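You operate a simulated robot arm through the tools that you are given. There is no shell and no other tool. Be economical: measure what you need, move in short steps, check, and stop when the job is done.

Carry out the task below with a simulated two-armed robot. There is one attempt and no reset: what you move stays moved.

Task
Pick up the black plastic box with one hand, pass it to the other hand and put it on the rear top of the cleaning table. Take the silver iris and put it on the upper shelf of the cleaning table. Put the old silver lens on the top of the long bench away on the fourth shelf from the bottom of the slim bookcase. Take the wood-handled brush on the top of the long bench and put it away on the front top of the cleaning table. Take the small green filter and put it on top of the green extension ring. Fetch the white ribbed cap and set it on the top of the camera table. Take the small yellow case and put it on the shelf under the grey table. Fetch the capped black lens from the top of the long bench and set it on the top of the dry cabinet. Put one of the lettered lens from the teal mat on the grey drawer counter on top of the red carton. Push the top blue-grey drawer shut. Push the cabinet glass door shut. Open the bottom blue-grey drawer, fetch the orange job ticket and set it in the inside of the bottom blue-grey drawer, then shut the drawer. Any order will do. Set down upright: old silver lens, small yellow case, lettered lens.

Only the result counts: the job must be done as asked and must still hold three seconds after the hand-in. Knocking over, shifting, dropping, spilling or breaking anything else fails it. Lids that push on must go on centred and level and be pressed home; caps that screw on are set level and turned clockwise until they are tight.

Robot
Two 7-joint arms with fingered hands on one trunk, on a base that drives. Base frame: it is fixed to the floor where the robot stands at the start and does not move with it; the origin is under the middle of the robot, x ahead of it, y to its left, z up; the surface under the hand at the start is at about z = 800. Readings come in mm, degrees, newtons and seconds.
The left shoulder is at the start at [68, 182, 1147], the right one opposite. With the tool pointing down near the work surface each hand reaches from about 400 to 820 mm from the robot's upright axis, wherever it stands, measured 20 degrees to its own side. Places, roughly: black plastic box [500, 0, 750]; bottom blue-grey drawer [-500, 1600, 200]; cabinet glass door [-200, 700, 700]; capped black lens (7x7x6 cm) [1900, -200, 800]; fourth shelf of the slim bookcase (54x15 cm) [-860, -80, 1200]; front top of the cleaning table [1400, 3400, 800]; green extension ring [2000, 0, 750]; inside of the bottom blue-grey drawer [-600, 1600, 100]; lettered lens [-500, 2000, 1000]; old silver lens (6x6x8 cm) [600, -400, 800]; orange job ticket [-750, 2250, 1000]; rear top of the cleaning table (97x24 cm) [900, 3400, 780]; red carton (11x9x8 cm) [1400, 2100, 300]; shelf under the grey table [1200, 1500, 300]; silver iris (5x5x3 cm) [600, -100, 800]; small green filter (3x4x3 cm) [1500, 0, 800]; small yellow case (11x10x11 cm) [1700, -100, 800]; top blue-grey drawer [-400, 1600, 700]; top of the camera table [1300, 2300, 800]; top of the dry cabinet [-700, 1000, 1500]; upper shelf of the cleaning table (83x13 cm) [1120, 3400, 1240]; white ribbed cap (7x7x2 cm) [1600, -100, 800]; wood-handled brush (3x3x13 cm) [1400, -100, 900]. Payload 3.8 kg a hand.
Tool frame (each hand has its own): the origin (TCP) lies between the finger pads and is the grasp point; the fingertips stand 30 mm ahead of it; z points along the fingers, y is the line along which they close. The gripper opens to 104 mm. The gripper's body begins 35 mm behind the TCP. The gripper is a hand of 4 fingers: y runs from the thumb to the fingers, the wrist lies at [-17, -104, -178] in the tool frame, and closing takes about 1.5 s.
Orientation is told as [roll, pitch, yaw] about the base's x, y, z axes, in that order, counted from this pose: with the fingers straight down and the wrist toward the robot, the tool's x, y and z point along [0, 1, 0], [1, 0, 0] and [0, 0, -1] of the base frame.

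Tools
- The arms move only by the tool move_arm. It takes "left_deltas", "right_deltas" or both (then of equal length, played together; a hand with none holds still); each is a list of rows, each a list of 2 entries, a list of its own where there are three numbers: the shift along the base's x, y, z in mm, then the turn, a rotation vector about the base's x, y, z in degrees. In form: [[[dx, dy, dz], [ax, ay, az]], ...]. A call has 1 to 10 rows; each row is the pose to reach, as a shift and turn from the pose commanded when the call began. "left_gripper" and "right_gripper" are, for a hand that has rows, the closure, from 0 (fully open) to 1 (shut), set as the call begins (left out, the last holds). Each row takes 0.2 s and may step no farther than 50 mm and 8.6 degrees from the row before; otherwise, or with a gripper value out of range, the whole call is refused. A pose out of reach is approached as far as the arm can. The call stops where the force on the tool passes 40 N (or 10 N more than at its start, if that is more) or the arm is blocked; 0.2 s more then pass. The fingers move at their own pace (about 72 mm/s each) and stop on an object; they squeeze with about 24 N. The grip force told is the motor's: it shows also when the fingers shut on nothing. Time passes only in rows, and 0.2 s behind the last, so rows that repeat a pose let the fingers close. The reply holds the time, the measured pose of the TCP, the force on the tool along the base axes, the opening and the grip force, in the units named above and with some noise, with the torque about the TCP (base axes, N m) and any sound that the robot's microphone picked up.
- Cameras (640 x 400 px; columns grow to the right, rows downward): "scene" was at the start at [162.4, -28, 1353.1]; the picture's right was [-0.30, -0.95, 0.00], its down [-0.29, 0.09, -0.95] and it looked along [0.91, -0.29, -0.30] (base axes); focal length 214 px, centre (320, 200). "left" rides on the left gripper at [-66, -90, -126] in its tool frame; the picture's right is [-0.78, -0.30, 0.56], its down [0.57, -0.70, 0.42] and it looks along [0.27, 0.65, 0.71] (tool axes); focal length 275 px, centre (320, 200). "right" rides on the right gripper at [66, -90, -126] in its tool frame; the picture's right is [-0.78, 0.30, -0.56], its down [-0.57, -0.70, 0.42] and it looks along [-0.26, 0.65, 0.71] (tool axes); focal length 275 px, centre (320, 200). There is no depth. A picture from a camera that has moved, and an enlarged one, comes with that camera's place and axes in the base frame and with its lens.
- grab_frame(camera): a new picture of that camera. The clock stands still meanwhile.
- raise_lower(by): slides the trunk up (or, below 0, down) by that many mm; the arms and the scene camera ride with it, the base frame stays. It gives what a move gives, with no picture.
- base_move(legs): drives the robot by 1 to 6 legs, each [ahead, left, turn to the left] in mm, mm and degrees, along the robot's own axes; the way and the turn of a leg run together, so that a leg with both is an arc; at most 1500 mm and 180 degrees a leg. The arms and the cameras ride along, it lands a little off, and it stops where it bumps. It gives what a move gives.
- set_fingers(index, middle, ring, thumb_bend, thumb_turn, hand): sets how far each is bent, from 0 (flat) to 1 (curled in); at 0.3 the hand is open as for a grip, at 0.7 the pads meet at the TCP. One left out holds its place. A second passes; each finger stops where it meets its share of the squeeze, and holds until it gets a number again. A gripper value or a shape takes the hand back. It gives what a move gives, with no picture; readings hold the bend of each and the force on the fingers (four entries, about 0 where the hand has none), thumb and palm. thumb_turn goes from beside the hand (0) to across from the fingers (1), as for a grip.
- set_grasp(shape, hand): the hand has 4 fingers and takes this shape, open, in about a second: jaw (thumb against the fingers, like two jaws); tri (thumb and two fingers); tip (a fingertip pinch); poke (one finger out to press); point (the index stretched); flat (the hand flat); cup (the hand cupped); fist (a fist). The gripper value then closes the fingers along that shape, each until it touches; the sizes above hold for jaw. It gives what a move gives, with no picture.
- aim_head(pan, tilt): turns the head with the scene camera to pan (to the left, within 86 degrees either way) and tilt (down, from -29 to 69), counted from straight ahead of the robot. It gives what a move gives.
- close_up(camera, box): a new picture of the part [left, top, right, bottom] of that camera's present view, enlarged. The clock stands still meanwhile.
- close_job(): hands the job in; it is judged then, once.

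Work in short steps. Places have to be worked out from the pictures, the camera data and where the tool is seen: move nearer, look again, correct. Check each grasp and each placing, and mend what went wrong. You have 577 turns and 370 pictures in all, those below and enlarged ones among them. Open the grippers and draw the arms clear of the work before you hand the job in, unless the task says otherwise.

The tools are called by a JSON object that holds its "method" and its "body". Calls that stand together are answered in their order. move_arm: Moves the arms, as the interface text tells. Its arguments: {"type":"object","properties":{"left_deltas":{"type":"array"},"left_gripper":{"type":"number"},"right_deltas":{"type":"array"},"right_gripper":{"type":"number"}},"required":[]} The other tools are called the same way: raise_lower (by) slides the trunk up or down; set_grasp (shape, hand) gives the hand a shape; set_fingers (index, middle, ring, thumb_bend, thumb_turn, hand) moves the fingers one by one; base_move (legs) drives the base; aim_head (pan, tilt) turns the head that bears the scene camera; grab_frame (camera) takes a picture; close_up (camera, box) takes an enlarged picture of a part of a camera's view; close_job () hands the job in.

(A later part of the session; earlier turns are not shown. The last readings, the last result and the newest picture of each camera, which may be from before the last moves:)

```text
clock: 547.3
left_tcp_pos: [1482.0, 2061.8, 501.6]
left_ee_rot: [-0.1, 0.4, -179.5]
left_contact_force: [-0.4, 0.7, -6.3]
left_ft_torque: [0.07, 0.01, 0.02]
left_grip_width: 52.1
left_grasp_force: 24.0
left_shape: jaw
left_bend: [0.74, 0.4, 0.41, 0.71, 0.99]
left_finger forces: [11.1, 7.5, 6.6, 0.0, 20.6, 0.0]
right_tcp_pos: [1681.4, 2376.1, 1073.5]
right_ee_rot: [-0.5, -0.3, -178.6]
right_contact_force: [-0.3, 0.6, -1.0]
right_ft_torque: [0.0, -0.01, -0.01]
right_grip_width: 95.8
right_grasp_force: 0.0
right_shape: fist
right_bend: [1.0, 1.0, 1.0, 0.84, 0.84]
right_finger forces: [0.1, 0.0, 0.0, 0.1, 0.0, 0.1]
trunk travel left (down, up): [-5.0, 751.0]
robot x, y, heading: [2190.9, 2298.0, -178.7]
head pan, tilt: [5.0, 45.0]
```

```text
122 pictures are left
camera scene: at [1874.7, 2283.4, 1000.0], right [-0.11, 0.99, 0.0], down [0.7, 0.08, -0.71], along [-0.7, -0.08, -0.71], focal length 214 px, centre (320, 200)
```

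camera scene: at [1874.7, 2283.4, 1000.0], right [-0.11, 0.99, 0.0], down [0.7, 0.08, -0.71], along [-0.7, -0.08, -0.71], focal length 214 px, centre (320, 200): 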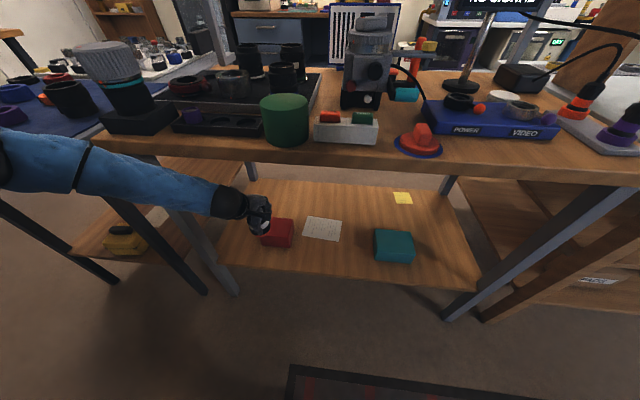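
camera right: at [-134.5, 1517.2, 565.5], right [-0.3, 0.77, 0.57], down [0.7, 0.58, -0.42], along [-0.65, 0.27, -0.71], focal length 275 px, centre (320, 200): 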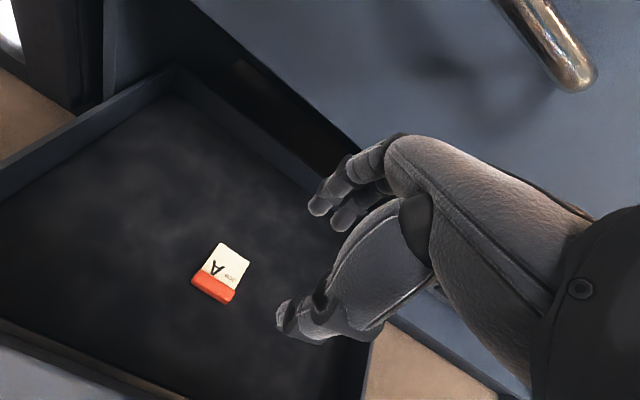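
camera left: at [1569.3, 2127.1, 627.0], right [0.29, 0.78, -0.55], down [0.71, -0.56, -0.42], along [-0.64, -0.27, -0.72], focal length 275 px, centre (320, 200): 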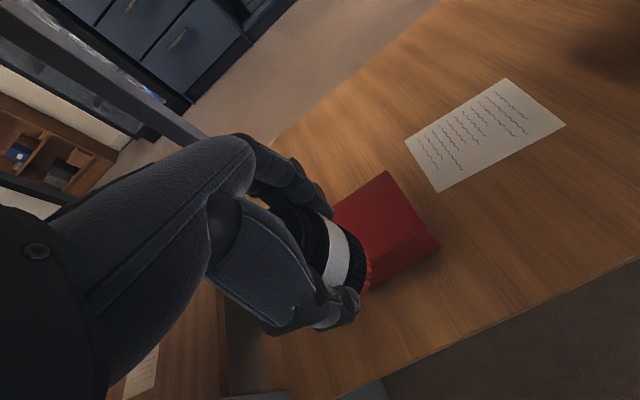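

The carton's top centre works out to (1408,2065). I drive ahead 74 and lower step by step.

{"method": "base_move", "body": {"legs": [[74, 0, 0]]}}

{"method": "move_arm", "body": {"left_deltas": [[[0, 3, -20], [0, 0, 0]], [[0, 5, -40], [0, 0, 0]], [[0, 5, -55], [0, 0, 0]]]}}

{"method": "grab_frame", "body": {"camera": "left"}}

{"method": "close_up", "body": {"camera": "scene", "box": [180, 180, 360, 310]}}

```text
clock: 548.2
left_tcp_pos: [1455.3, 2062.1, 487.4]
left_ee_rot: [0.0, 2.5, 179.8]
left_contact_force: [0.4, -0.4, -5.5]
left_ft_torque: [0.09, -0.01, 0.0]
left_grip_width: 51.9
left_grasp_force: 24.0
left_shape: jaw
left_bend: [0.74, 0.4, 0.4, 0.71, 0.99]
left_finger forces: [11.0, 7.9, 6.0, 0.1, 21.8, 0.1]
right_tcp_pos: [1635.8, 2372.7, 1072.6]
right_ee_rot: [-0.4, -0.3, -178.4]
right_contact_force: [0.3, 0.7, -0.1]
right_ft_torque: [-0.02, -0.01, 0.01]
right_grip_width: 96.3
right_grasp_force: 0.0
right_shape: fist
right_bend: [1.0, 1.0, 1.0, 0.84, 0.84]
right_finger forces: [0.0, 0.1, 0.1, 0.0, 0.0, 0.1]
trunk travel left (down, up): [-5.0, 751.0]
robot x, y, heading: [2148.4, 2295.7, -178.3]
head pan, tilt: [5.0, 45.0]
stopped in leg 1: the robot was blocked; the commanded pose is now the measured one
```

```text
clock: 549.0
left_tcp_pos: [1454.5, 2066.9, 434.4]
left_ee_rot: [-0.1, 2.4, 180.0]
left_contact_force: [0.0, 0.2, -5.6]
left_ft_torque: [0.1, 0.02, 0.02]
left_grip_width: 51.8
left_grasp_force: 24.2
left_shape: jaw
left_bend: [0.74, 0.4, 0.4, 0.71, 0.99]
left_finger forces: [10.9, 7.9, 5.9, 0.0, 21.5, 0.0]
right_tcp_pos: [1634.5, 2373.5, 1074.4]
right_ee_rot: [-0.4, -0.2, -178.5]
right_contact_force: [-0.2, 0.3, 0.0]
right_ft_torque: [0.01, -0.01, -0.01]
right_grip_width: 96.0
right_grasp_force: 0.1
right_shape: fist
right_bend: [1.0, 1.0, 1.0, 0.84, 0.84]
right_finger forces: [0.1, 0.1, 0.0, 0.0, 0.0, 0.1]
trunk travel left (down, up): [-5.0, 751.0]
robot x, y, heading: [2147.6, 2298.1, -178.6]
head pan, tilt: [5.0, 45.0]
```

```text
121 pictures are left
camera left: at [1538.5, 2130.7, 562.0], right [0.32, 0.78, -0.54], down [0.72, -0.57, -0.4], along [-0.62, -0.26, -0.74], focal length 275 px, centre (320, 200)
```

left: 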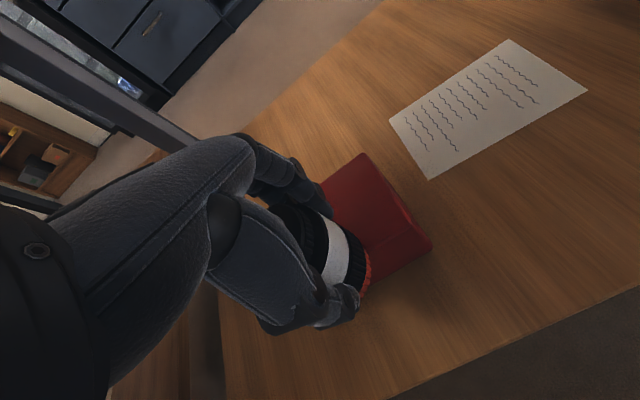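

```text
3.08 times, centred on (270, 245) of scene
camera zoom: at [1829.6, 2281.2, 1000.2], right [-0.11, 0.99, 0.0], down [0.7, 0.08, -0.71], along [-0.7, -0.08, -0.71], focal length 660 px, centre (474, 62)
```

zoom: 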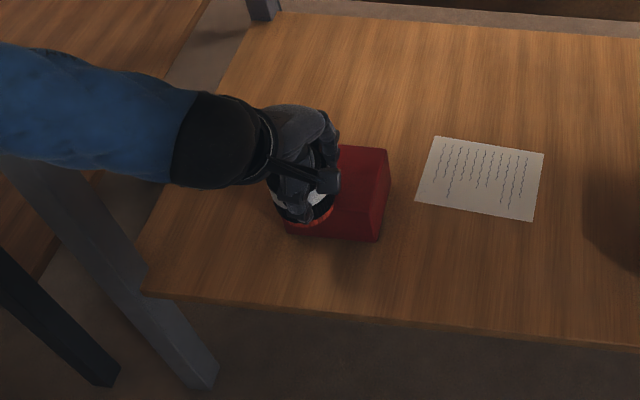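

The forearm touched the table edge while high. Now lower, I extend the arm (not the base) the remaining ~50 mm and level the hand.

{"method": "move_arm", "body": {"left_deltas": [[[-12, 0, 0], [0, 1.2, 0]], [[-25, 1, 0], [0, 2.4, 0]], [[-38, 2, 0], [0, 2.4, 0]], [[-50, 2, 0], [0, 2.4, 0]]]}}

{"method": "grab_frame", "body": {"camera": "left"}}

{"method": "close_up", "body": {"camera": "scene", "box": [180, 180, 360, 310]}}

```text
clock: 550.0
left_tcp_pos: [1410.9, 2059.4, 443.1]
left_ee_rot: [-0.2, -0.1, 179.9]
left_contact_force: [0.3, 0.5, -5.2]
left_ft_torque: [0.09, -0.02, -0.02]
left_grip_width: 51.8
left_grasp_force: 23.8
left_shape: jaw
left_bend: [0.74, 0.4, 0.4, 0.71, 0.99]
left_finger forces: [10.9, 7.7, 5.8, 0.0, 21.4, 0.1]
left hand out of reach, approached as far as the arm can: row 3, 4
right_tcp_pos: [1634.7, 2372.8, 1073.2]
right_ee_rot: [-0.5, -0.2, -178.5]
right_contact_force: [0.8, -0.9, 0.5]
right_ft_torque: [-0.01, 0.0, -0.01]
right_grip_width: 96.1
right_grasp_force: 0.0
right_shape: fist
right_bend: [1.0, 1.0, 1.0, 0.84, 0.84]
right_finger forces: [0.0, 0.1, 0.0, 0.0, 0.1, 0.1]
trunk travel left (down, up): [-5.0, 751.0]
robot x, y, heading: [2145.0, 2294.1, -178.3]
head pan, tilt: [5.0, 45.0]
```

```text
119 pictures are left
camera left: at [1501.7, 2123.2, 567.6], right [0.3, 0.78, -0.55], down [0.7, -0.57, -0.43], along [-0.65, -0.26, -0.71], focal length 275 px, centre (320, 200)
```

left: 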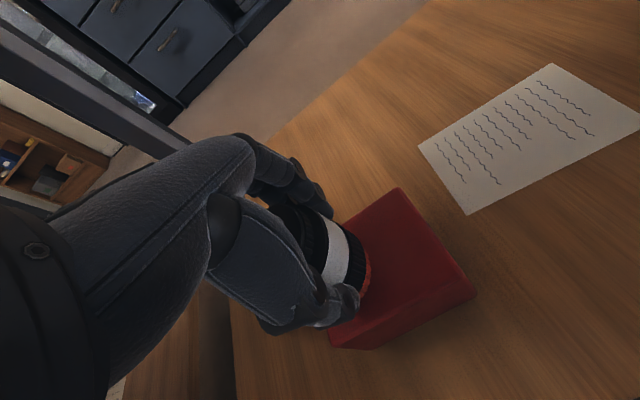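

```text
3.08 times, centred on (270, 245) of scene
camera zoom: at [1829.7, 2281.3, 1000.2], right [-0.11, 0.99, 0.0], down [0.7, 0.08, -0.71], along [-0.7, -0.08, -0.71], focal length 660 px, centre (474, 62)
```

zoom: 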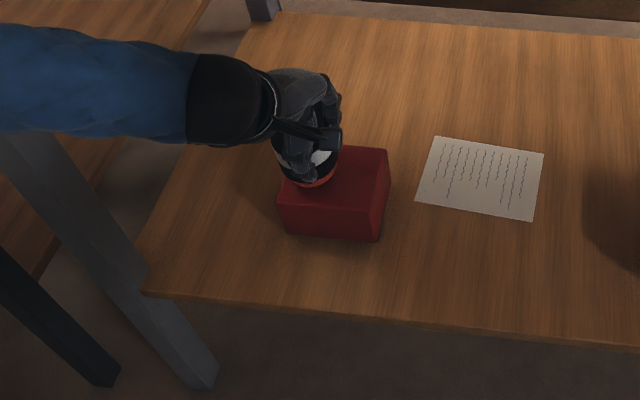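

Very close: the carton spans x 1357–1437, y 2016–2120. I nudge the base 14 ahead and 9 right, then lower.

{"method": "base_move", "body": {"legs": [[14, -9, 0]]}}

{"method": "move_arm", "body": {"left_deltas": [[[0, 0, -8], [0, 0, 0]], [[0, 0, -16], [0, 0, 0]], [[0, 0, -22], [0, 0, 0]]]}}

{"method": "close_up", "body": {"camera": "scene", "box": [180, 180, 360, 310]}}

```text
clock: 550.8
left_tcp_pos: [1397.5, 2068.4, 441.9]
left_ee_rot: [-0.2, -0.1, 179.9]
left_contact_force: [-0.4, 0.5, -5.9]
left_ft_torque: [0.07, -0.03, 0.0]
left_grip_width: 51.9
left_grasp_force: 24.3
left_shape: jaw
left_bend: [0.74, 0.4, 0.4, 0.71, 0.99]
left_finger forces: [10.9, 7.6, 5.8, 0.0, 21.5, 0.0]
right_tcp_pos: [1619.5, 2381.5, 1072.0]
right_ee_rot: [-0.3, -0.2, -178.5]
right_contact_force: [-0.1, -0.1, 0.0]
right_ft_torque: [0.04, 0.0, 0.0]
right_grip_width: 96.0
right_grasp_force: 0.1
right_shape: fist
right_bend: [1.0, 1.0, 1.0, 0.84, 0.84]
right_finger forces: [0.0, 0.1, 0.0, 0.0, 0.1, 0.0]
trunk travel left (down, up): [-5.0, 751.0]
robot x, y, heading: [2129.9, 2304.7, -178.3]
head pan, tilt: [5.0, 45.0]
```

```text
clock: 551.6
left_tcp_pos: [1404.8, 2061.6, 431.6]
left_ee_rot: [-0.1, -0.1, 179.8]
left_contact_force: [0.7, -1.0, -5.7]
left_ft_torque: [0.07, -0.03, 0.04]
left_grip_width: 52.0
left_grasp_force: 23.9
left_shape: jaw
left_bend: [0.74, 0.4, 0.4, 0.71, 0.99]
left_finger forces: [10.9, 7.6, 5.9, 0.1, 21.5, 0.0]
left hand out of reach, approached as far as the arm can: row 1, 2, 3
right_tcp_pos: [1620.8, 2381.9, 1073.1]
right_ee_rot: [-0.4, -0.1, -178.5]
right_contact_force: [0.2, 0.4, -0.2]
right_ft_torque: [-0.02, 0.01, 0.0]
right_grip_width: 96.0
right_grasp_force: 0.1
right_shape: fist
right_bend: [1.0, 1.0, 1.0, 0.84, 0.84]
right_finger forces: [0.0, 0.0, 0.1, 0.0, 0.0, 0.1]
trunk travel left (down, up): [-5.0, 751.0]
robot x, y, heading: [2133.0, 2304.8, -178.3]
head pan, tilt: [5.0, 45.0]
```

```text
3.08 times, centred on (270, 245) of scene
camera zoom: at [1815.6, 2289.9, 1000.3], right [-0.11, 0.99, 0.0], down [0.7, 0.08, -0.71], along [-0.7, -0.08, -0.71], focal length 660 px, centre (474, 62)
```

zoom: 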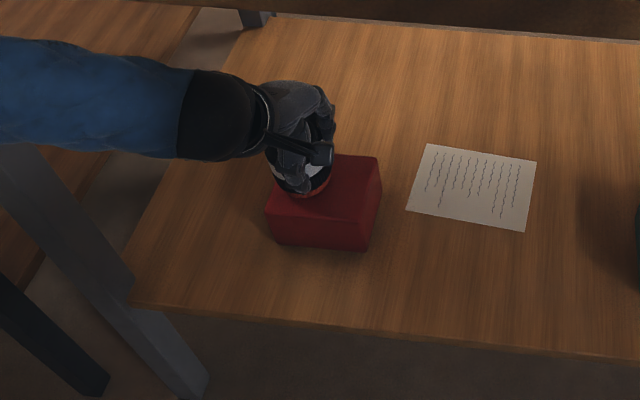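

{"method": "base_move", "body": {"legs": [[28, -5, 0]]}}

{"method": "move_arm", "body": {"left_deltas": [[[15, 2, -3], [0, 0, 0]], [[18, 2, -10], [0, 0, 0]], [[20, 2, -16], [0, 0, 0]]]}}

{"method": "close_up", "body": {"camera": "scene", "box": [180, 180, 360, 310]}}

```text
clock: 552.6
left_tcp_pos: [1397.2, 2061.9, 424.3]
left_ee_rot: [-0.3, 1.1, 179.9]
left_contact_force: [1.8, 0.2, 25.5]
left_ft_torque: [-0.1, 0.03, -0.04]
left_grip_width: 52.5
left_grasp_force: 23.4
left_shape: jaw
left_bend: [0.74, 0.39, 0.39, 0.71, 0.99]
left_finger forces: [10.3, 7.8, 3.8, 0.1, 24.0, 0.0]
right_tcp_pos: [1601.4, 2384.7, 1076.9]
right_ee_rot: [-0.3, -0.8, -177.9]
right_contact_force: [-0.6, 0.3, 0.2]
right_ft_torque: [0.02, 0.0, 0.02]
right_grip_width: 95.8
right_grasp_force: 0.1
right_shape: fist
right_bend: [1.0, 1.0, 1.0, 0.84, 0.84]
right_finger forces: [0.0, 0.1, 0.1, 0.1, 0.0, 0.1]
trunk travel left (down, up): [-5.0, 751.0]
robot x, y, heading: [2109.2, 2308.8, -177.9]
head pan, tilt: [5.0, 45.0]
heard: snap
stopped in leg 1: the robot was blocked; the commanded pose is now the measured one
```

```text
clock: 553.4
left_tcp_pos: [1412.9, 2066.0, 413.0]
left_ee_rot: [-0.4, 0.7, 179.7]
left_contact_force: [-11.4, 2.3, 31.5]
left_ft_torque: [-0.07, 0.69, -0.22]
left_grip_width: 51.6
left_grasp_force: 24.0
left_shape: jaw
left_bend: [0.74, 0.37, 0.35, 0.75, 1.0]
left_finger forces: [13.0, 12.2, 4.8, 0.1, 17.4, 0.1]
left hand out of reach, approached as far as the arm can: row 3
right_tcp_pos: [1597.7, 2385.0, 1076.0]
right_ee_rot: [-0.4, -0.5, -178.1]
right_contact_force: [0.5, 0.1, -0.1]
right_ft_torque: [-0.01, -0.01, -0.01]
right_grip_width: 95.9
right_grasp_force: 0.0
right_shape: fist
right_bend: [1.0, 1.0, 1.0, 0.84, 0.84]
right_finger forces: [0.0, 0.0, 0.1, 0.0, 0.0, 0.0]
trunk travel left (down, up): [-5.0, 751.0]
robot x, y, heading: [2106.0, 2309.2, -178.5]
head pan, tilt: [5.0, 45.0]
```

```text
3.08 times, centred on (270, 245) of scene
camera zoom: at [1792.9, 2294.4, 1001.6], right [-0.12, 0.99, 0.0], down [0.7, 0.08, -0.71], along [-0.7, -0.08, -0.71], focal length 660 px, centre (474, 62)
```

zoom: 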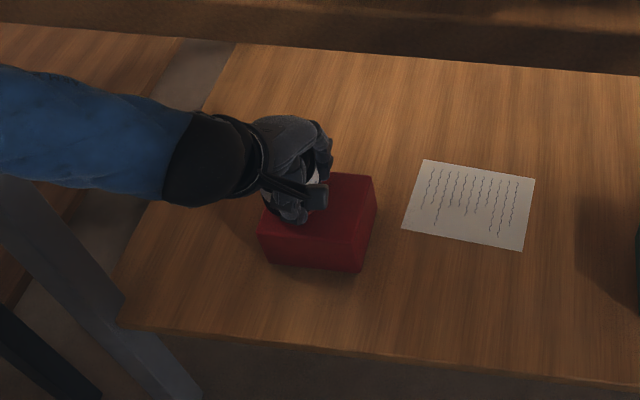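

A "snap" was heard as the lens pressed on the carton. I relieve the pressure, shift slightly inward, and look closely.

{"method": "move_arm", "body": {"left_deltas": [[[0, 0, 8], [0, 0, 0]], [[-8, 2, 8], [0, 0, 0]], [[-14, 2, 8], [0, 0, 0]]]}}

{"method": "grab_frame", "body": {"camera": "left"}}

{"method": "grab_frame", "body": {"camera": "scene"}}

```text
clock: 554.2
left_tcp_pos: [1407.5, 2061.9, 413.7]
left_ee_rot: [-0.3, 1.8, 179.8]
left_contact_force: [6.5, 1.5, 16.6]
left_ft_torque: [0.0, -0.18, 0.05]
left_grip_width: 49.2
left_grasp_force: 24.0
left_shape: jaw
left_bend: [0.75, 0.41, 0.4, 0.72, 0.99]
left_finger forces: [8.5, 6.4, 3.9, 0.1, 23.8, 0.0]
right_tcp_pos: [1597.1, 2383.4, 1073.6]
right_ee_rot: [-0.4, -0.3, -178.1]
right_contact_force: [-1.1, -0.5, 1.0]
right_ft_torque: [0.02, 0.05, -0.01]
right_grip_width: 96.0
right_grasp_force: 0.0
right_shape: fist
right_bend: [1.0, 1.0, 1.0, 0.84, 0.84]
right_finger forces: [0.0, 0.0, 0.0, 0.0, 0.0, 0.1]
trunk travel left (down, up): [-5.0, 751.0]
robot x, y, heading: [2107.5, 2309.6, -178.3]
head pan, tilt: [5.0, 45.0]
```

```text
115 pictures are left
camera left: at [1493.4, 2126.0, 542.2], right [0.31, 0.78, -0.54], down [0.71, -0.57, -0.41], along [-0.63, -0.26, -0.73], focal length 275 px, centre (320, 200)
```

left: 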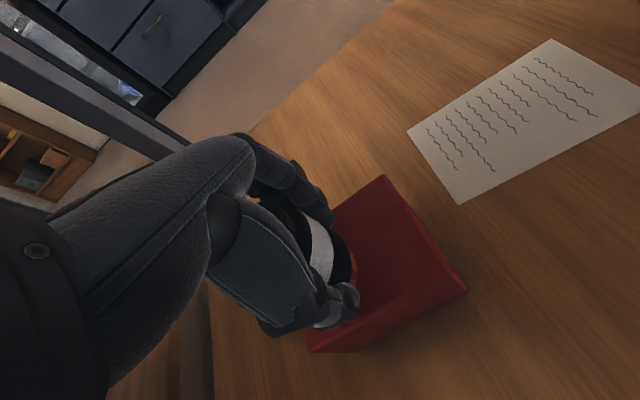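

```text
114 pictures are left
camera scene: at [1792.7, 2293.4, 1000.8], right [-0.12, 0.99, 0.0], down [0.7, 0.08, -0.71], along [-0.7, -0.09, -0.71], focal length 214 px, centre (320, 200)
```

scene: 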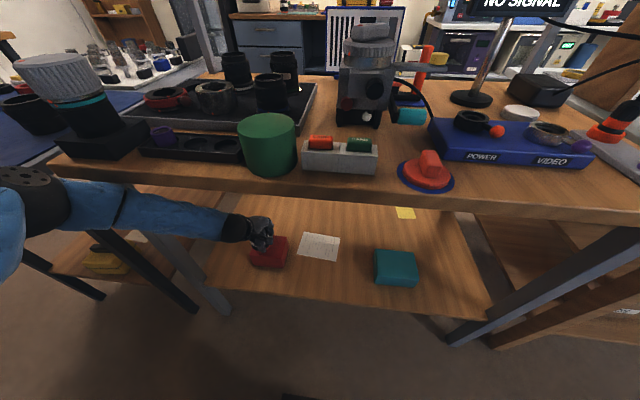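

{"method": "move_arm", "body": {"left_deltas": [[[0, 0, 6], [0, 0, 0]], [[0, 0, 8], [0, 0, 0]]]}}

{"method": "close_up", "body": {"camera": "left", "box": [220, 140, 480, 370]}}

```text
clock: 554.8
left_tcp_pos: [1410.0, 2063.9, 414.9]
left_ee_rot: [-0.1, 2.2, 179.6]
left_contact_force: [-3.9, -3.2, 17.0]
left_ft_torque: [-0.14, 0.24, 0.08]
left_grip_width: 49.8
left_grasp_force: 24.0
left_shape: jaw
left_bend: [0.75, 0.4, 0.38, 0.73, 0.99]
left_finger forces: [9.7, 8.8, 4.9, 0.1, 19.0, 0.1]
right_tcp_pos: [1595.2, 2383.4, 1072.6]
right_ee_rot: [-0.5, -0.3, -178.0]
right_contact_force: [0.4, 0.4, 1.0]
right_ft_torque: [-0.01, 0.03, -0.06]
right_grip_width: 96.0
right_grasp_force: 0.1
right_shape: fist
right_bend: [1.0, 1.0, 1.0, 0.84, 0.84]
right_finger forces: [0.0, 0.0, 0.0, 0.1, 0.0, 0.1]
trunk travel left (down, up): [-5.0, 751.0]
robot x, y, heading: [2107.2, 2312.9, -178.1]
head pan, tilt: [5.0, 45.0]
```

```text
1.74 times, centred on (350, 255) of left
camera zoom: at [1494.9, 2127.1, 542.6], right [0.32, 0.77, -0.54], down [0.71, -0.58, -0.4], along [-0.62, -0.26, -0.74], focal length 479 px, centre (268, 104)
```

zoom: 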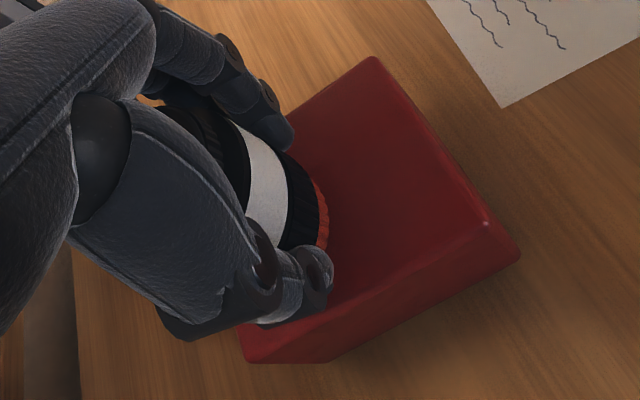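

The lens stands on the carton; the forearm is under the table edge, so the hand can't rise here. I open fully first, then back the base out in small steps while extending the arm.

{"method": "move_arm", "body": {"left_deltas": [[[0, 0, -6], [0, 0, 0]], [[0, 0, -6], [0, 0, 0]], [[0, 0, -6], [0, 0, 0]], [[0, 0, -6], [0, 0, 0]], [[0, 0, -6], [0, 0, 0]]], "left_gripper": 0}}

{"method": "close_up", "body": {"camera": "left", "box": [220, 140, 480, 370]}}

```text
clock: 556.0
left_tcp_pos: [1406.6, 2063.2, 415.3]
left_ee_rot: [-0.1, 1.7, 179.8]
left_contact_force: [-1.0, 0.8, 0.4]
left_ft_torque: [-0.01, -0.04, 0.0]
left_grip_width: 103.7
left_grasp_force: 0.1
left_shape: jaw
left_bend: [0.3, 0.3, 0.3, 0.3, 0.97]
left_finger forces: [0.0, 0.1, 0.1, 0.1, 0.0, 0.0]
right_tcp_pos: [1597.3, 2383.3, 1075.3]
right_ee_rot: [-0.4, -0.4, -178.1]
right_contact_force: [0.5, 0.7, 0.6]
right_ft_torque: [0.03, 0.0, -0.01]
right_grip_width: 95.7
right_grasp_force: 0.0
right_shape: fist
right_bend: [1.0, 1.0, 1.0, 0.84, 0.84]
right_finger forces: [0.0, 0.0, 0.0, 0.0, 0.0, 0.0]
trunk travel left (down, up): [-5.0, 751.0]
robot x, y, heading: [2107.2, 2308.6, -178.1]
head pan, tilt: [5.0, 45.0]
```

```text
1.74 times, centred on (350, 255) of left
camera zoom: at [1492.3, 2126.0, 542.7], right [0.31, 0.78, -0.54], down [0.71, -0.57, -0.41], along [-0.63, -0.26, -0.73], focal length 479 px, centre (268, 104)
```

zoom: 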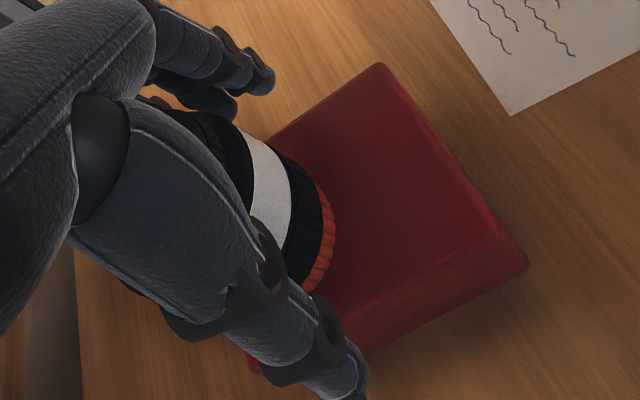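

Lens is free and standing. Now I back out in small steps, extending and raising the arm.

{"method": "base_move", "body": {"legs": [[-13, 0, 0]]}}

{"method": "move_arm", "body": {"left_deltas": [[[-7, 0, 3], [0, 0, 0]], [[-14, 0, 8], [0, 0.8, 0]], [[-16, 0, 14], [0, 1.6, 0]]]}}

{"method": "base_move", "body": {"legs": [[-15, 0, 0]]}}

{"method": "move_arm", "body": {"left_deltas": [[[-8, 0, 5], [0, 0, 0]], [[-13, 0, 12], [0, 0, 0]], [[-13, 0, 20], [0, 0, 0]]]}}

{"method": "close_up", "body": {"camera": "left", "box": [220, 140, 480, 370]}}

```text
clock: 556.8
left_tcp_pos: [1415.6, 2062.4, 417.5]
left_ee_rot: [-0.2, 1.3, 179.9]
left_contact_force: [-0.4, 0.7, -0.2]
left_ft_torque: [0.02, -0.03, 0.0]
left_grip_width: 103.8
left_grasp_force: 0.0
left_shape: jaw
left_bend: [0.3, 0.3, 0.3, 0.3, 0.97]
left_finger forces: [0.1, 0.0, 0.0, 0.0, 0.1, 0.0]
right_tcp_pos: [1609.8, 2383.4, 1074.2]
right_ee_rot: [-0.3, -0.4, -178.0]
right_contact_force: [0.7, 0.2, 0.4]
right_ft_torque: [-0.01, 0.01, 0.0]
right_grip_width: 96.2
right_grasp_force: 0.1
right_shape: fist
right_bend: [1.0, 1.0, 1.0, 0.84, 0.84]
right_finger forces: [0.0, 0.0, 0.0, 0.0, 0.0, 0.1]
trunk travel left (down, up): [-5.0, 751.0]
robot x, y, heading: [2122.3, 2311.7, -178.0]
head pan, tilt: [5.0, 45.0]
```

```text
clock: 557.6
left_tcp_pos: [1400.3, 2062.1, 431.3]
left_ee_rot: [-0.3, -0.2, 179.8]
left_contact_force: [0.8, -1.1, 0.5]
left_ft_torque: [0.03, -0.02, 0.03]
left_grip_width: 103.6
left_grasp_force: 0.0
left_shape: jaw
left_bend: [0.3, 0.3, 0.3, 0.3, 0.97]
left_finger forces: [0.0, 0.1, 0.0, 0.0, 0.0, 0.0]
right_tcp_pos: [1609.0, 2384.2, 1073.7]
right_ee_rot: [-0.3, -0.3, -178.0]
right_contact_force: [-0.1, -0.2, 0.4]
right_ft_torque: [-0.04, 0.01, -0.01]
right_grip_width: 96.1
right_grasp_force: 0.0
right_shape: fist
right_bend: [1.0, 1.0, 1.0, 0.84, 0.84]
right_finger forces: [0.1, 0.1, 0.0, 0.0, 0.1, 0.0]
trunk travel left (down, up): [-5.0, 751.0]
robot x, y, heading: [2117.2, 2310.3, -178.4]
head pan, tilt: [5.0, 45.0]
```

```text
clock: 558.4
left_tcp_pos: [1415.7, 2062.7, 430.7]
left_ee_rot: [-0.3, -0.2, 179.8]
left_contact_force: [-1.1, 0.1, 0.1]
left_ft_torque: [-0.02, -0.02, 0.0]
left_grip_width: 103.7
left_grasp_force: 0.1
left_shape: jaw
left_bend: [0.3, 0.3, 0.3, 0.3, 0.97]
left_finger forces: [0.0, 0.1, 0.0, 0.0, 0.1, 0.0]
right_tcp_pos: [1625.0, 2383.7, 1074.6]
right_ee_rot: [-0.4, -0.3, -178.0]
right_contact_force: [1.2, 0.0, 0.8]
right_ft_torque: [0.0, 0.01, 0.01]
right_grip_width: 95.9
right_grasp_force: 0.1
right_shape: fist
right_bend: [1.0, 1.0, 1.0, 0.84, 0.84]
right_finger forces: [0.1, 0.0, 0.0, 0.1, 0.0, 0.1]
trunk travel left (down, up): [-5.0, 751.0]
robot x, y, heading: [2133.1, 2311.6, -178.2]
head pan, tilt: [5.0, 45.0]
```

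```text
clock: 559.1
left_tcp_pos: [1400.9, 2063.1, 449.4]
left_ee_rot: [-0.1, -0.1, 179.7]
left_contact_force: [0.4, 0.7, -0.3]
left_ft_torque: [-0.03, 0.01, 0.03]
left_grip_width: 103.7
left_grasp_force: 0.0
left_shape: jaw
left_bend: [0.3, 0.3, 0.3, 0.3, 0.97]
left_finger forces: [0.0, 0.1, 0.1, 0.1, 0.0, 0.1]
right_tcp_pos: [1624.3, 2383.4, 1074.3]
right_ee_rot: [-0.4, -0.4, -178.0]
right_contact_force: [-1.1, -0.2, 0.1]
right_ft_torque: [0.0, -0.02, -0.01]
right_grip_width: 95.9
right_grasp_force: 0.0
right_shape: fist
right_bend: [1.0, 1.0, 1.0, 0.84, 0.84]
right_finger forces: [0.0, 0.0, 0.1, 0.0, 0.0, 0.1]
trunk travel left (down, up): [-5.0, 751.0]
robot x, y, heading: [2134.3, 2314.5, -177.9]
head pan, tilt: [5.0, 45.0]
```

```text
1.74 times, centred on (350, 255) of left
camera zoom: at [1491.0, 2126.7, 575.2], right [0.3, 0.78, -0.55], down [0.7, -0.57, -0.43], along [-0.65, -0.26, -0.71], focal length 479 px, centre (268, 104)
```

zoom: 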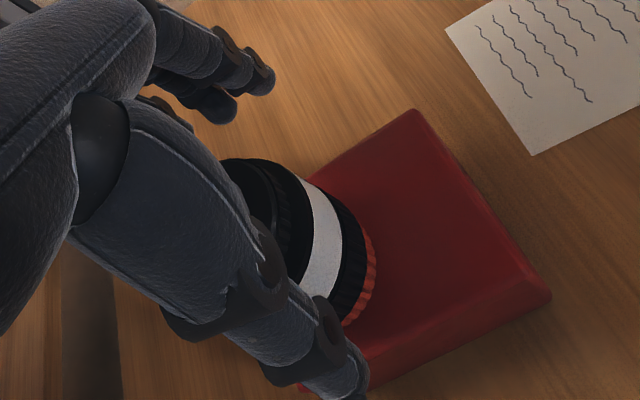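

Works well. Two more such steps and the fingertips clear the lens.

{"method": "base_move", "body": {"legs": [[-14, 0, 0]]}}

{"method": "move_arm", "body": {"left_deltas": [[[-8, 0, 8], [0, 0, 0]], [[-12, 0, 18], [0, 0, 0]], [[-12, 0, 30], [0, 0, 0]]]}}

{"method": "close_up", "body": {"camera": "left", "box": [220, 140, 480, 370]}}

```text
clock: 559.9
left_tcp_pos: [1415.3, 2063.2, 451.6]
left_ee_rot: [-0.3, -0.2, 180.0]
left_contact_force: [-0.2, -0.7, 0.0]
left_ft_torque: [0.01, 0.0, 0.02]
left_grip_width: 103.7
left_grasp_force: 0.2
left_shape: jaw
left_bend: [0.3, 0.3, 0.3, 0.3, 0.97]
left_finger forces: [0.0, 0.0, 0.0, 0.0, 0.0, 0.0]
right_tcp_pos: [1638.6, 2384.8, 1073.7]
right_ee_rot: [-0.4, -0.4, -178.0]
right_contact_force: [0.0, 0.3, 0.8]
right_ft_torque: [0.03, 0.0, 0.04]
right_grip_width: 96.3
right_grasp_force: 0.1
right_shape: fist
right_bend: [1.0, 1.0, 1.0, 0.84, 0.84]
right_finger forces: [0.0, 0.0, 0.1, 0.0, 0.0, 0.0]
trunk travel left (down, up): [-5.0, 751.0]
robot x, y, heading: [2146.7, 2310.5, -178.2]
head pan, tilt: [5.0, 45.0]
```

```text
clock: 560.7
left_tcp_pos: [1407.7, 2064.7, 471.8]
left_ee_rot: [-0.3, 0.7, 179.6]
left_contact_force: [-0.2, -0.1, -1.0]
left_ft_torque: [0.01, -0.01, 0.02]
left_grip_width: 103.8
left_grasp_force: 0.0
left_shape: jaw
left_bend: [0.3, 0.3, 0.3, 0.3, 0.97]
left_finger forces: [0.1, 0.1, 0.1, 0.0, 0.0, 0.0]
right_tcp_pos: [1636.3, 2385.5, 1071.9]
right_ee_rot: [-0.3, -0.2, -178.1]
right_contact_force: [0.1, -0.2, -0.1]
right_ft_torque: [-0.04, 0.0, 0.02]
right_grip_width: 95.9
right_grasp_force: 0.0
right_shape: fist
right_bend: [1.0, 1.0, 1.0, 0.84, 0.84]
right_finger forces: [0.0, 0.1, 0.0, 0.0, 0.0, 0.1]
trunk travel left (down, up): [-5.0, 751.0]
robot x, y, heading: [2148.1, 2307.8, -178.0]
head pan, tilt: [5.0, 45.0]
```

```text
1.74 times, centred on (350, 255) of left
camera zoom: at [1496.6, 2127.7, 597.4], right [0.31, 0.78, -0.55], down [0.7, -0.58, -0.42], along [-0.64, -0.26, -0.72], focal length 479 px, centre (268, 104)
```

zoom: 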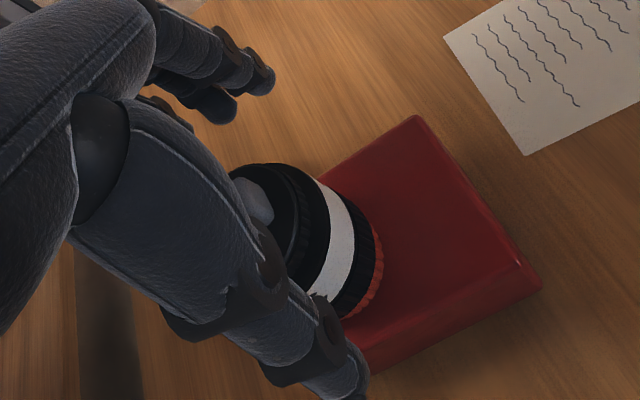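

{"method": "base_move", "body": {"legs": [[-12, 0, 0]]}}

{"method": "move_arm", "body": {"left_deltas": [[[-6, 0, 6], [0, 0.3, 0]], [[-10, 0, 14], [0, 0.7, 0]], [[-10, 0, 20], [0, 0.7, 0]]]}}

{"method": "close_up", "body": {"camera": "left", "box": [220, 140, 480, 370]}}

```text
clock: 561.5
left_tcp_pos: [1414.7, 2063.4, 481.2]
left_ee_rot: [-0.3, -0.3, 179.8]
left_contact_force: [-0.1, -0.1, 0.7]
left_ft_torque: [0.0, 0.03, -0.01]
left_grip_width: 103.7
left_grasp_force: 0.1
left_shape: jaw
left_bend: [0.3, 0.3, 0.3, 0.3, 0.97]
left_finger forces: [0.1, 0.0, 0.0, 0.0, 0.1, 0.1]
right_tcp_pos: [1650.8, 2384.7, 1074.2]
right_ee_rot: [-0.4, -0.4, -178.0]
right_contact_force: [-0.1, -0.2, 1.0]
right_ft_torque: [-0.03, -0.06, -0.01]
right_grip_width: 96.1
right_grasp_force: 0.0
right_shape: fist
right_bend: [1.0, 1.0, 1.0, 0.84, 0.84]
right_finger forces: [0.0, 0.0, 0.0, 0.0, 0.0, 0.1]
trunk travel left (down, up): [-5.0, 751.0]
robot x, y, heading: [2159.5, 2311.2, -178.1]
head pan, tilt: [5.0, 45.0]
```

```text
clock: 562.3
left_tcp_pos: [1415.0, 2064.6, 482.9]
left_ee_rot: [-0.3, 0.7, 179.5]
left_contact_force: [-0.1, -1.1, -0.5]
left_ft_torque: [0.03, -0.01, 0.04]
left_grip_width: 103.8
left_grasp_force: 0.2
left_shape: jaw
left_bend: [0.3, 0.3, 0.3, 0.3, 0.97]
left_finger forces: [0.1, 0.0, 0.0, 0.1, 0.1, 0.1]
right_tcp_pos: [1648.1, 2385.2, 1072.3]
right_ee_rot: [-0.6, -0.2, -177.9]
right_contact_force: [-0.4, -0.1, 0.4]
right_ft_torque: [0.05, 0.01, 0.01]
right_grip_width: 96.2
right_grasp_force: 0.1
right_shape: fist
right_bend: [1.0, 1.0, 1.0, 0.84, 0.84]
right_finger forces: [0.0, 0.0, 0.1, 0.0, 0.1, 0.1]
trunk travel left (down, up): [-5.0, 751.0]
robot x, y, heading: [2160.6, 2313.5, -178.1]
head pan, tilt: [5.0, 45.0]
```

```text
1.74 times, centred on (350, 255) of left
camera zoom: at [1503.6, 2127.8, 609.3], right [0.31, 0.78, -0.55], down [0.7, -0.58, -0.42], along [-0.64, -0.26, -0.72], focal length 479 px, centre (268, 104)
```

zoom: 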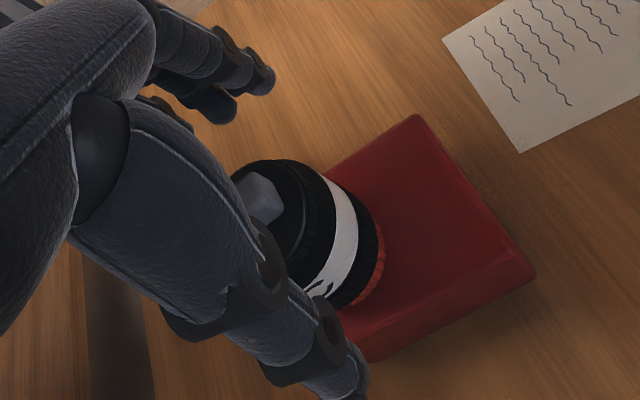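

Fingertips are at about knob height; I flatten the far fingers to lift their tips, then take one more back-and-up step.

{"method": "set_fingers", "body": {"hand": "left", "index": 0.0, "middle": 0.0, "ring": 0.0}}

{"method": "base_move", "body": {"legs": [[-14, 0, 0]]}}

{"method": "move_arm", "body": {"left_deltas": [[[0, 0, 6], [0, 0.3, 0]], [[0, 0, 14], [0, 0.7, 0]], [[0, 0, 22], [0, 0.7, 0]]]}}

{"method": "grab_frame", "body": {"camera": "left"}}

```text
clock: 563.3
left_tcp_pos: [1415.5, 2063.4, 482.4]
left_ee_rot: [-0.1, 1.1, 179.5]
left_contact_force: [-0.5, -0.8, 0.5]
left_ft_torque: [0.01, -0.02, 0.01]
left_grip_width: 143.1
left_grasp_force: 0.1
left_shape: fingers
left_bend: [0.0, 0.0, 0.0, 0.3, 0.97]
left_finger forces: [0.0, 0.1, 0.1, 0.0, 0.1, 0.0]
right_tcp_pos: [1649.5, 2384.8, 1072.9]
right_ee_rot: [-0.5, -0.3, -178.0]
right_contact_force: [-0.2, -0.1, 0.3]
right_ft_torque: [0.01, 0.0, -0.01]
right_grip_width: 95.8
right_grasp_force: 0.0
right_shape: fist
right_bend: [1.0, 1.0, 1.0, 0.84, 0.84]
right_finger forces: [0.0, 0.1, 0.1, 0.0, 0.0, 0.0]
trunk travel left (down, up): [-5.0, 751.0]
robot x, y, heading: [2163.1, 2309.8, -177.9]
head pan, tilt: [5.0, 45.0]
```

```text
clock: 564.0
left_tcp_pos: [1418.1, 2061.0, 502.9]
left_ee_rot: [-0.4, -1.2, -179.8]
left_contact_force: [-0.4, 0.2, 0.2]
left_ft_torque: [-0.02, 0.0, -0.01]
left_grip_width: 143.3
left_grasp_force: 0.0
left_shape: fingers
left_bend: [0.0, 0.0, 0.0, 0.3, 0.97]
left_finger forces: [0.0, 0.0, 0.0, 0.0, 0.1, 0.1]
right_tcp_pos: [1665.7, 2382.7, 1076.5]
right_ee_rot: [-0.6, -0.5, -177.9]
right_contact_force: [0.9, -0.1, -0.3]
right_ft_torque: [0.01, 0.0, 0.01]
right_grip_width: 95.7
right_grasp_force: 0.0
right_shape: fist
right_bend: [1.0, 1.0, 1.0, 0.84, 0.84]
right_finger forces: [0.0, 0.0, 0.1, 0.1, 0.0, 0.1]
trunk travel left (down, up): [-5.0, 751.0]
robot x, y, heading: [2171.5, 2310.7, -178.0]
head pan, tilt: [5.0, 45.0]
```

```text
clock: 565.0
left_tcp_pos: [1431.2, 2062.2, 506.3]
left_ee_rot: [0.0, 0.3, 179.9]
left_contact_force: [-0.1, 0.7, 0.5]
left_ft_torque: [-0.05, -0.03, 0.0]
left_grip_width: 143.4
left_grasp_force: 0.1
left_shape: fingers
left_bend: [0.0, 0.0, 0.0, 0.3, 0.97]
left_finger forces: [0.0, 0.0, 0.1, 0.0, 0.0, 0.0]
right_tcp_pos: [1667.4, 2385.8, 1077.7]
right_ee_rot: [-0.3, -0.7, -178.0]
right_contact_force: [1.6, 0.3, -0.2]
right_ft_torque: [0.03, 0.03, -0.01]
right_grip_width: 95.9
right_grasp_force: 0.0
right_shape: fist
right_bend: [1.0, 1.0, 1.0, 0.84, 0.84]
right_finger forces: [0.0, 0.0, 0.0, 0.0, 0.1, 0.0]
trunk travel left (down, up): [-5.0, 751.0]
robot x, y, heading: [2173.4, 2311.1, -178.1]
head pan, tilt: [5.0, 45.0]
stopped in row 3 (left hand): the arm was blocked; the commanded pose is now the measured one
```

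```text
108 pictures are left
camera left: at [1522.1, 2125.6, 631.5], right [0.3, 0.77, -0.56], down [0.7, -0.58, -0.42], along [-0.65, -0.26, -0.72], focal length 275 px, centre (320, 200)
```

left: 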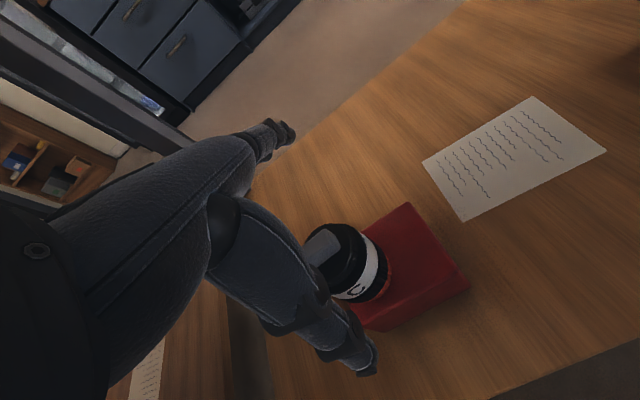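

Clear now and the lens stands upright. I back out.

{"method": "base_move", "body": {"legs": [[-120, 0, 0]]}}

{"method": "grab_frame", "body": {"camera": "left"}}

{"method": "base_move", "body": {"legs": [[-250, 0, 0]]}}

{"method": "grab_frame", "body": {"camera": "scene"}}

{"method": "close_up", "body": {"camera": "scene", "box": [200, 130, 340, 240]}}

```text
clock: 566.3
left_tcp_pos: [1550.2, 2064.7, 507.9]
left_ee_rot: [-0.1, 0.1, 179.9]
left_contact_force: [-0.4, 0.1, 0.0]
left_ft_torque: [-0.01, -0.02, -0.01]
left_grip_width: 143.4
left_grasp_force: 0.1
left_shape: fingers
left_bend: [0.0, 0.0, 0.0, 0.3, 0.97]
left_finger forces: [0.0, 0.1, 0.1, 0.0, 0.1, 0.0]
right_tcp_pos: [1784.0, 2389.5, 1074.2]
right_ee_rot: [-0.4, -0.5, -177.9]
right_contact_force: [0.3, -0.4, 0.7]
right_ft_torque: [0.01, 0.03, 0.0]
right_grip_width: 95.9
right_grasp_force: 0.1
right_shape: fist
right_bend: [1.0, 1.0, 1.0, 0.84, 0.84]
right_finger forces: [0.0, 0.0, 0.0, 0.1, 0.0, 0.0]
trunk travel left (down, up): [-5.0, 751.0]
robot x, y, heading: [2297.5, 2313.0, -178.1]
head pan, tilt: [5.0, 45.0]
```

```text
107 pictures are left
camera left: at [1639.7, 2129.5, 631.5], right [0.3, 0.78, -0.56], down [0.7, -0.57, -0.42], along [-0.65, -0.26, -0.71], focal length 275 px, centre (320, 200)
```

left: 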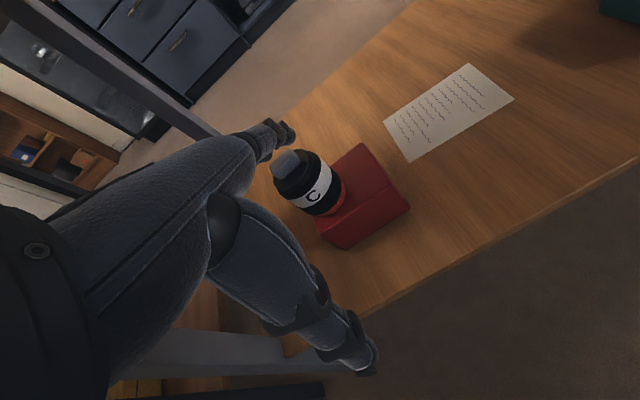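

```text
clock: 568.1
left_tcp_pos: [1798.4, 2069.7, 506.5]
left_ee_rot: [0.0, 0.1, -179.9]
left_contact_force: [1.3, 0.3, -0.5]
left_ft_torque: [0.03, 0.01, 0.02]
left_grip_width: 143.6
left_grasp_force: 0.1
left_shape: fingers
left_bend: [0.0, 0.0, 0.0, 0.3, 0.97]
left_finger forces: [0.1, 0.0, 0.0, 0.0, 0.1, 0.0]
right_tcp_pos: [2030.7, 2394.8, 1074.7]
right_ee_rot: [-0.4, -0.4, -177.6]
right_contact_force: [-0.1, -0.5, 0.7]
right_ft_torque: [-0.03, 0.0, 0.0]
right_grip_width: 96.3
right_grasp_force: 0.0
right_shape: fist
right_bend: [1.0, 1.0, 1.0, 0.84, 0.84]
right_finger forces: [0.0, 0.0, 0.1, 0.0, 0.0, 0.1]
trunk travel left (down, up): [-5.0, 751.0]
robot x, y, heading: [2539.6, 2327.6, -177.5]
head pan, tilt: [5.0, 45.0]
```

```text
106 pictures are left
camera scene: at [2226.9, 2306.0, 1000.6], right [-0.13, 0.99, 0.0], down [0.7, 0.09, -0.71], along [-0.7, -0.09, -0.71], focal length 214 px, centre (320, 200)
```

scene: 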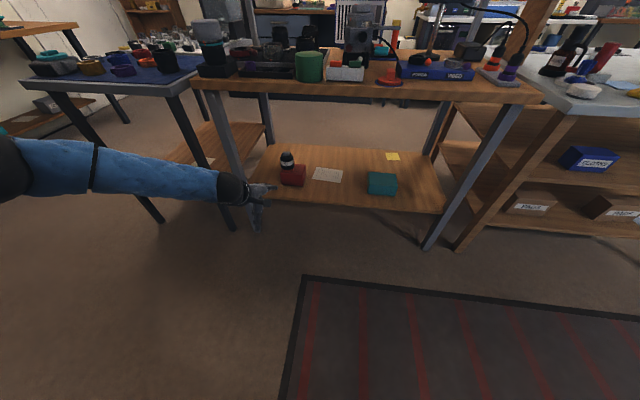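

```text
3.64 times, centred on (270, 185) of scene
camera zoom: at [2226.9, 2306.0, 1000.6], right [-0.13, 0.99, 0.0], down [0.7, 0.09, -0.71], along [-0.7, -0.09, -0.71], focal length 780 px, centre (502, 254)
```

zoom: 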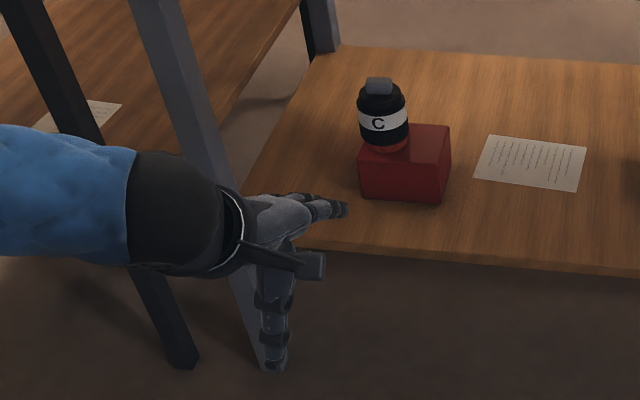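

The lens stands upright on the red carton. Remaining: the black box. I raise the arms and trunk and drive to the bench.

{"method": "set_grasp", "body": {"hand": "left", "shape": "jaw"}}

{"method": "raise_lower", "body": {"by": 305}}

{"method": "move_arm", "body": {"left_deltas": [[[20, 0, 40], [0, 0, 0]], [[40, 0, 80], [0, 0, 0]], [[60, 0, 120], [0, 0, 0]], [[80, 0, 160], [0, 0, 0]], [[100, 0, 200], [0, 0, 0]], [[120, 0, 240], [0, 0, 0]], [[140, 0, 280], [0, 0, 0]], [[150, 0, 325], [0, 0, 0]], [[150, 0, 370], [0, 0, 0]]]}}

{"method": "base_move", "body": {"legs": [[0, 0, 88], [1500, 0, 0], [230, 0, 0], [0, -1500, 0], [0, -220, 0]]}}

{"method": "aim_head", "body": {"pan": 0, "tilt": 45}}

{"method": "grab_frame", "body": {"camera": "scene"}}

```text
clock: 569.0
left_tcp_pos: [1798.0, 2069.6, 506.5]
left_ee_rot: [0.1, 0.1, -179.8]
left_contact_force: [-0.4, 0.5, -1.1]
left_ft_torque: [-0.01, 0.0, 0.03]
left_grip_width: 103.8
left_grasp_force: 0.1
left_shape: jaw
left_bend: [0.3, 0.3, 0.3, 0.3, 0.97]
left_finger forces: [0.0, 0.0, 0.0, 0.0, 0.0, 0.1]
right_tcp_pos: [2030.9, 2393.9, 1074.6]
right_ee_rot: [-0.4, -0.4, -177.6]
right_contact_force: [0.0, 0.8, 0.3]
right_ft_torque: [-0.03, 0.02, 0.0]
right_grip_width: 95.9
right_grasp_force: 0.0
right_shape: fist
right_bend: [1.0, 1.0, 1.0, 0.84, 0.84]
right_finger forces: [0.0, 0.0, 0.1, 0.0, 0.0, 0.1]
trunk travel left (down, up): [-5.0, 751.0]
robot x, y, heading: [2540.7, 2324.9, -177.8]
head pan, tilt: [5.0, 45.0]
```

```text
clock: 572.0
left_tcp_pos: [1825.8, 2070.7, 987.0]
left_ee_rot: [0.5, -15.5, -179.9]
left_contact_force: [0.3, 0.1, 0.7]
left_ft_torque: [0.01, 0.02, -0.01]
left_grip_width: 103.7
left_grasp_force: 0.0
left_shape: jaw
left_bend: [0.3, 0.3, 0.3, 0.3, 0.97]
left_finger forces: [0.1, 0.1, 0.0, 0.1, 0.0, 0.0]
right_tcp_pos: [2030.5, 2394.5, 1379.2]
right_ee_rot: [-0.4, -0.4, -177.7]
right_contact_force: [-0.4, -0.2, 0.1]
right_ft_torque: [-0.02, 0.0, 0.01]
right_grip_width: 95.9
right_grasp_force: 0.0
right_shape: fist
right_bend: [1.0, 1.0, 1.0, 0.84, 0.84]
right_finger forces: [0.0, 0.1, 0.1, 0.0, 0.1, 0.1]
trunk travel left (down, up): [-310.0, 446.0]
robot x, y, heading: [2543.9, 2324.5, -177.8]
head pan, tilt: [5.0, 45.0]
```

```text
clock: 574.0
left_tcp_pos: [1978.3, 2072.2, 1357.6]
left_ee_rot: [0.5, -15.4, -179.9]
left_contact_force: [0.0, 0.2, -0.2]
left_ft_torque: [0.01, 0.0, -0.03]
left_grip_width: 103.8
left_grasp_force: 0.0
left_shape: jaw
left_bend: [0.3, 0.3, 0.3, 0.3, 0.97]
left_finger forces: [0.0, 0.1, 0.0, 0.0, 0.1, 0.0]
right_tcp_pos: [2029.6, 2395.9, 1379.4]
right_ee_rot: [-0.4, -0.5, -177.6]
right_contact_force: [-0.6, 0.5, 0.2]
right_ft_torque: [0.01, -0.01, 0.04]
right_grip_width: 95.7
right_grasp_force: 0.1
right_shape: fist
right_bend: [1.0, 1.0, 1.0, 0.84, 0.84]
right_finger forces: [0.0, 0.1, 0.0, 0.0, 0.0, 0.0]
trunk travel left (down, up): [-310.0, 446.0]
robot x, y, heading: [2542.5, 2325.0, -177.4]
head pan, tilt: [5.0, 45.0]
```

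```text
clock: 594.6
left_tcp_pos: [1031.9, 65.0, 1357.9]
left_ee_rot: [0.5, -15.5, -92.5]
left_contact_force: [0.0, -0.5, 0.1]
left_ft_torque: [0.01, -0.01, 0.01]
left_grip_width: 103.8
left_grasp_force: 0.1
left_shape: jaw
left_bend: [0.3, 0.3, 0.3, 0.3, 0.97]
left_finger forces: [0.0, 0.0, 0.1, 0.0, 0.1, 0.0]
right_tcp_pos: [712.1, 132.5, 1379.5]
right_ee_rot: [-0.3, -0.4, -90.2]
right_contact_force: [-1.3, -0.2, -0.9]
right_ft_torque: [0.0, -0.02, 0.02]
right_grip_width: 96.2
right_grasp_force: 0.0
right_shape: fist
right_bend: [1.0, 1.0, 1.0, 0.84, 0.84]
right_finger forces: [0.0, 0.0, 0.0, 0.0, 0.0, 0.0]
trunk travel left (down, up): [-310.0, 446.0]
robot x, y, heading: [807.7, 637.5, -90.3]
head pan, tilt: [5.0, 45.0]
```

```text
clock: 595.3
left_tcp_pos: [1034.6, 64.9, 1356.8]
left_ee_rot: [0.5, -15.5, -92.4]
left_contact_force: [-0.6, -0.4, 0.1]
left_ft_torque: [0.02, 0.01, 0.01]
left_grip_width: 103.9
left_grasp_force: 0.0
left_shape: jaw
left_bend: [0.3, 0.3, 0.3, 0.3, 0.97]
left_finger forces: [0.1, 0.0, 0.1, 0.1, 0.0, 0.1]
right_tcp_pos: [714.7, 133.1, 1379.9]
right_ee_rot: [-0.4, -0.4, -90.2]
right_contact_force: [0.5, -0.9, -0.3]
right_ft_torque: [-0.01, 0.02, -0.02]
right_grip_width: 95.9
right_grasp_force: 0.0
right_shape: fist
right_bend: [1.0, 1.0, 1.0, 0.84, 0.84]
right_finger forces: [0.0, 0.1, 0.1, 0.0, 0.1, 0.0]
trunk travel left (down, up): [-310.0, 446.0]
robot x, y, heading: [808.1, 643.5, -90.6]
head pan, tilt: [0.0, 45.0]
```

```text
104 pictures are left
camera scene: at [807.1, 490.3, 1320.7], right [-1.0, 0.01, 0.0], down [0.0, 0.71, -0.71], along [0.0, -0.71, -0.71], focal length 214 px, centre (320, 200)
```

scene: 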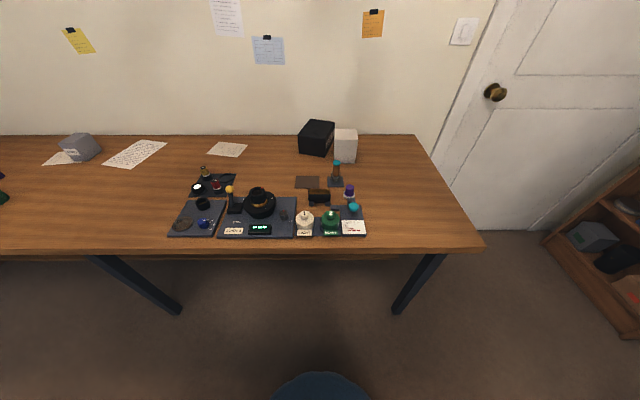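

{"method": "close_up", "body": {"camera": "scene", "box": [250, 100, 400, 220]}}

```text
3.33 times, centred on (325, 160) of scene
camera zoom: at [807.1, 490.3, 1320.7], right [-1.0, 0.01, 0.0], down [0.0, 0.71, -0.71], along [0.0, -0.71, -0.71], focal length 715 px, centre (303, 333)
```

zoom: 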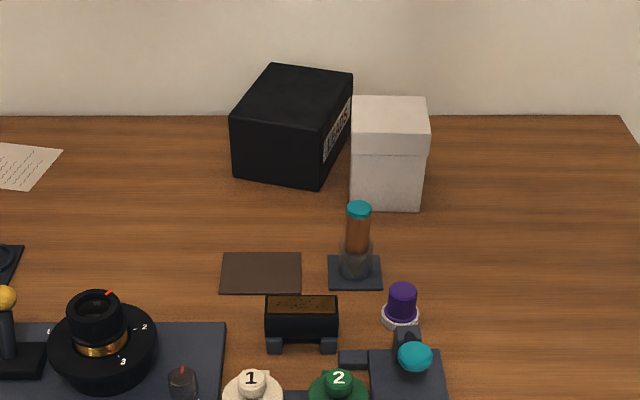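

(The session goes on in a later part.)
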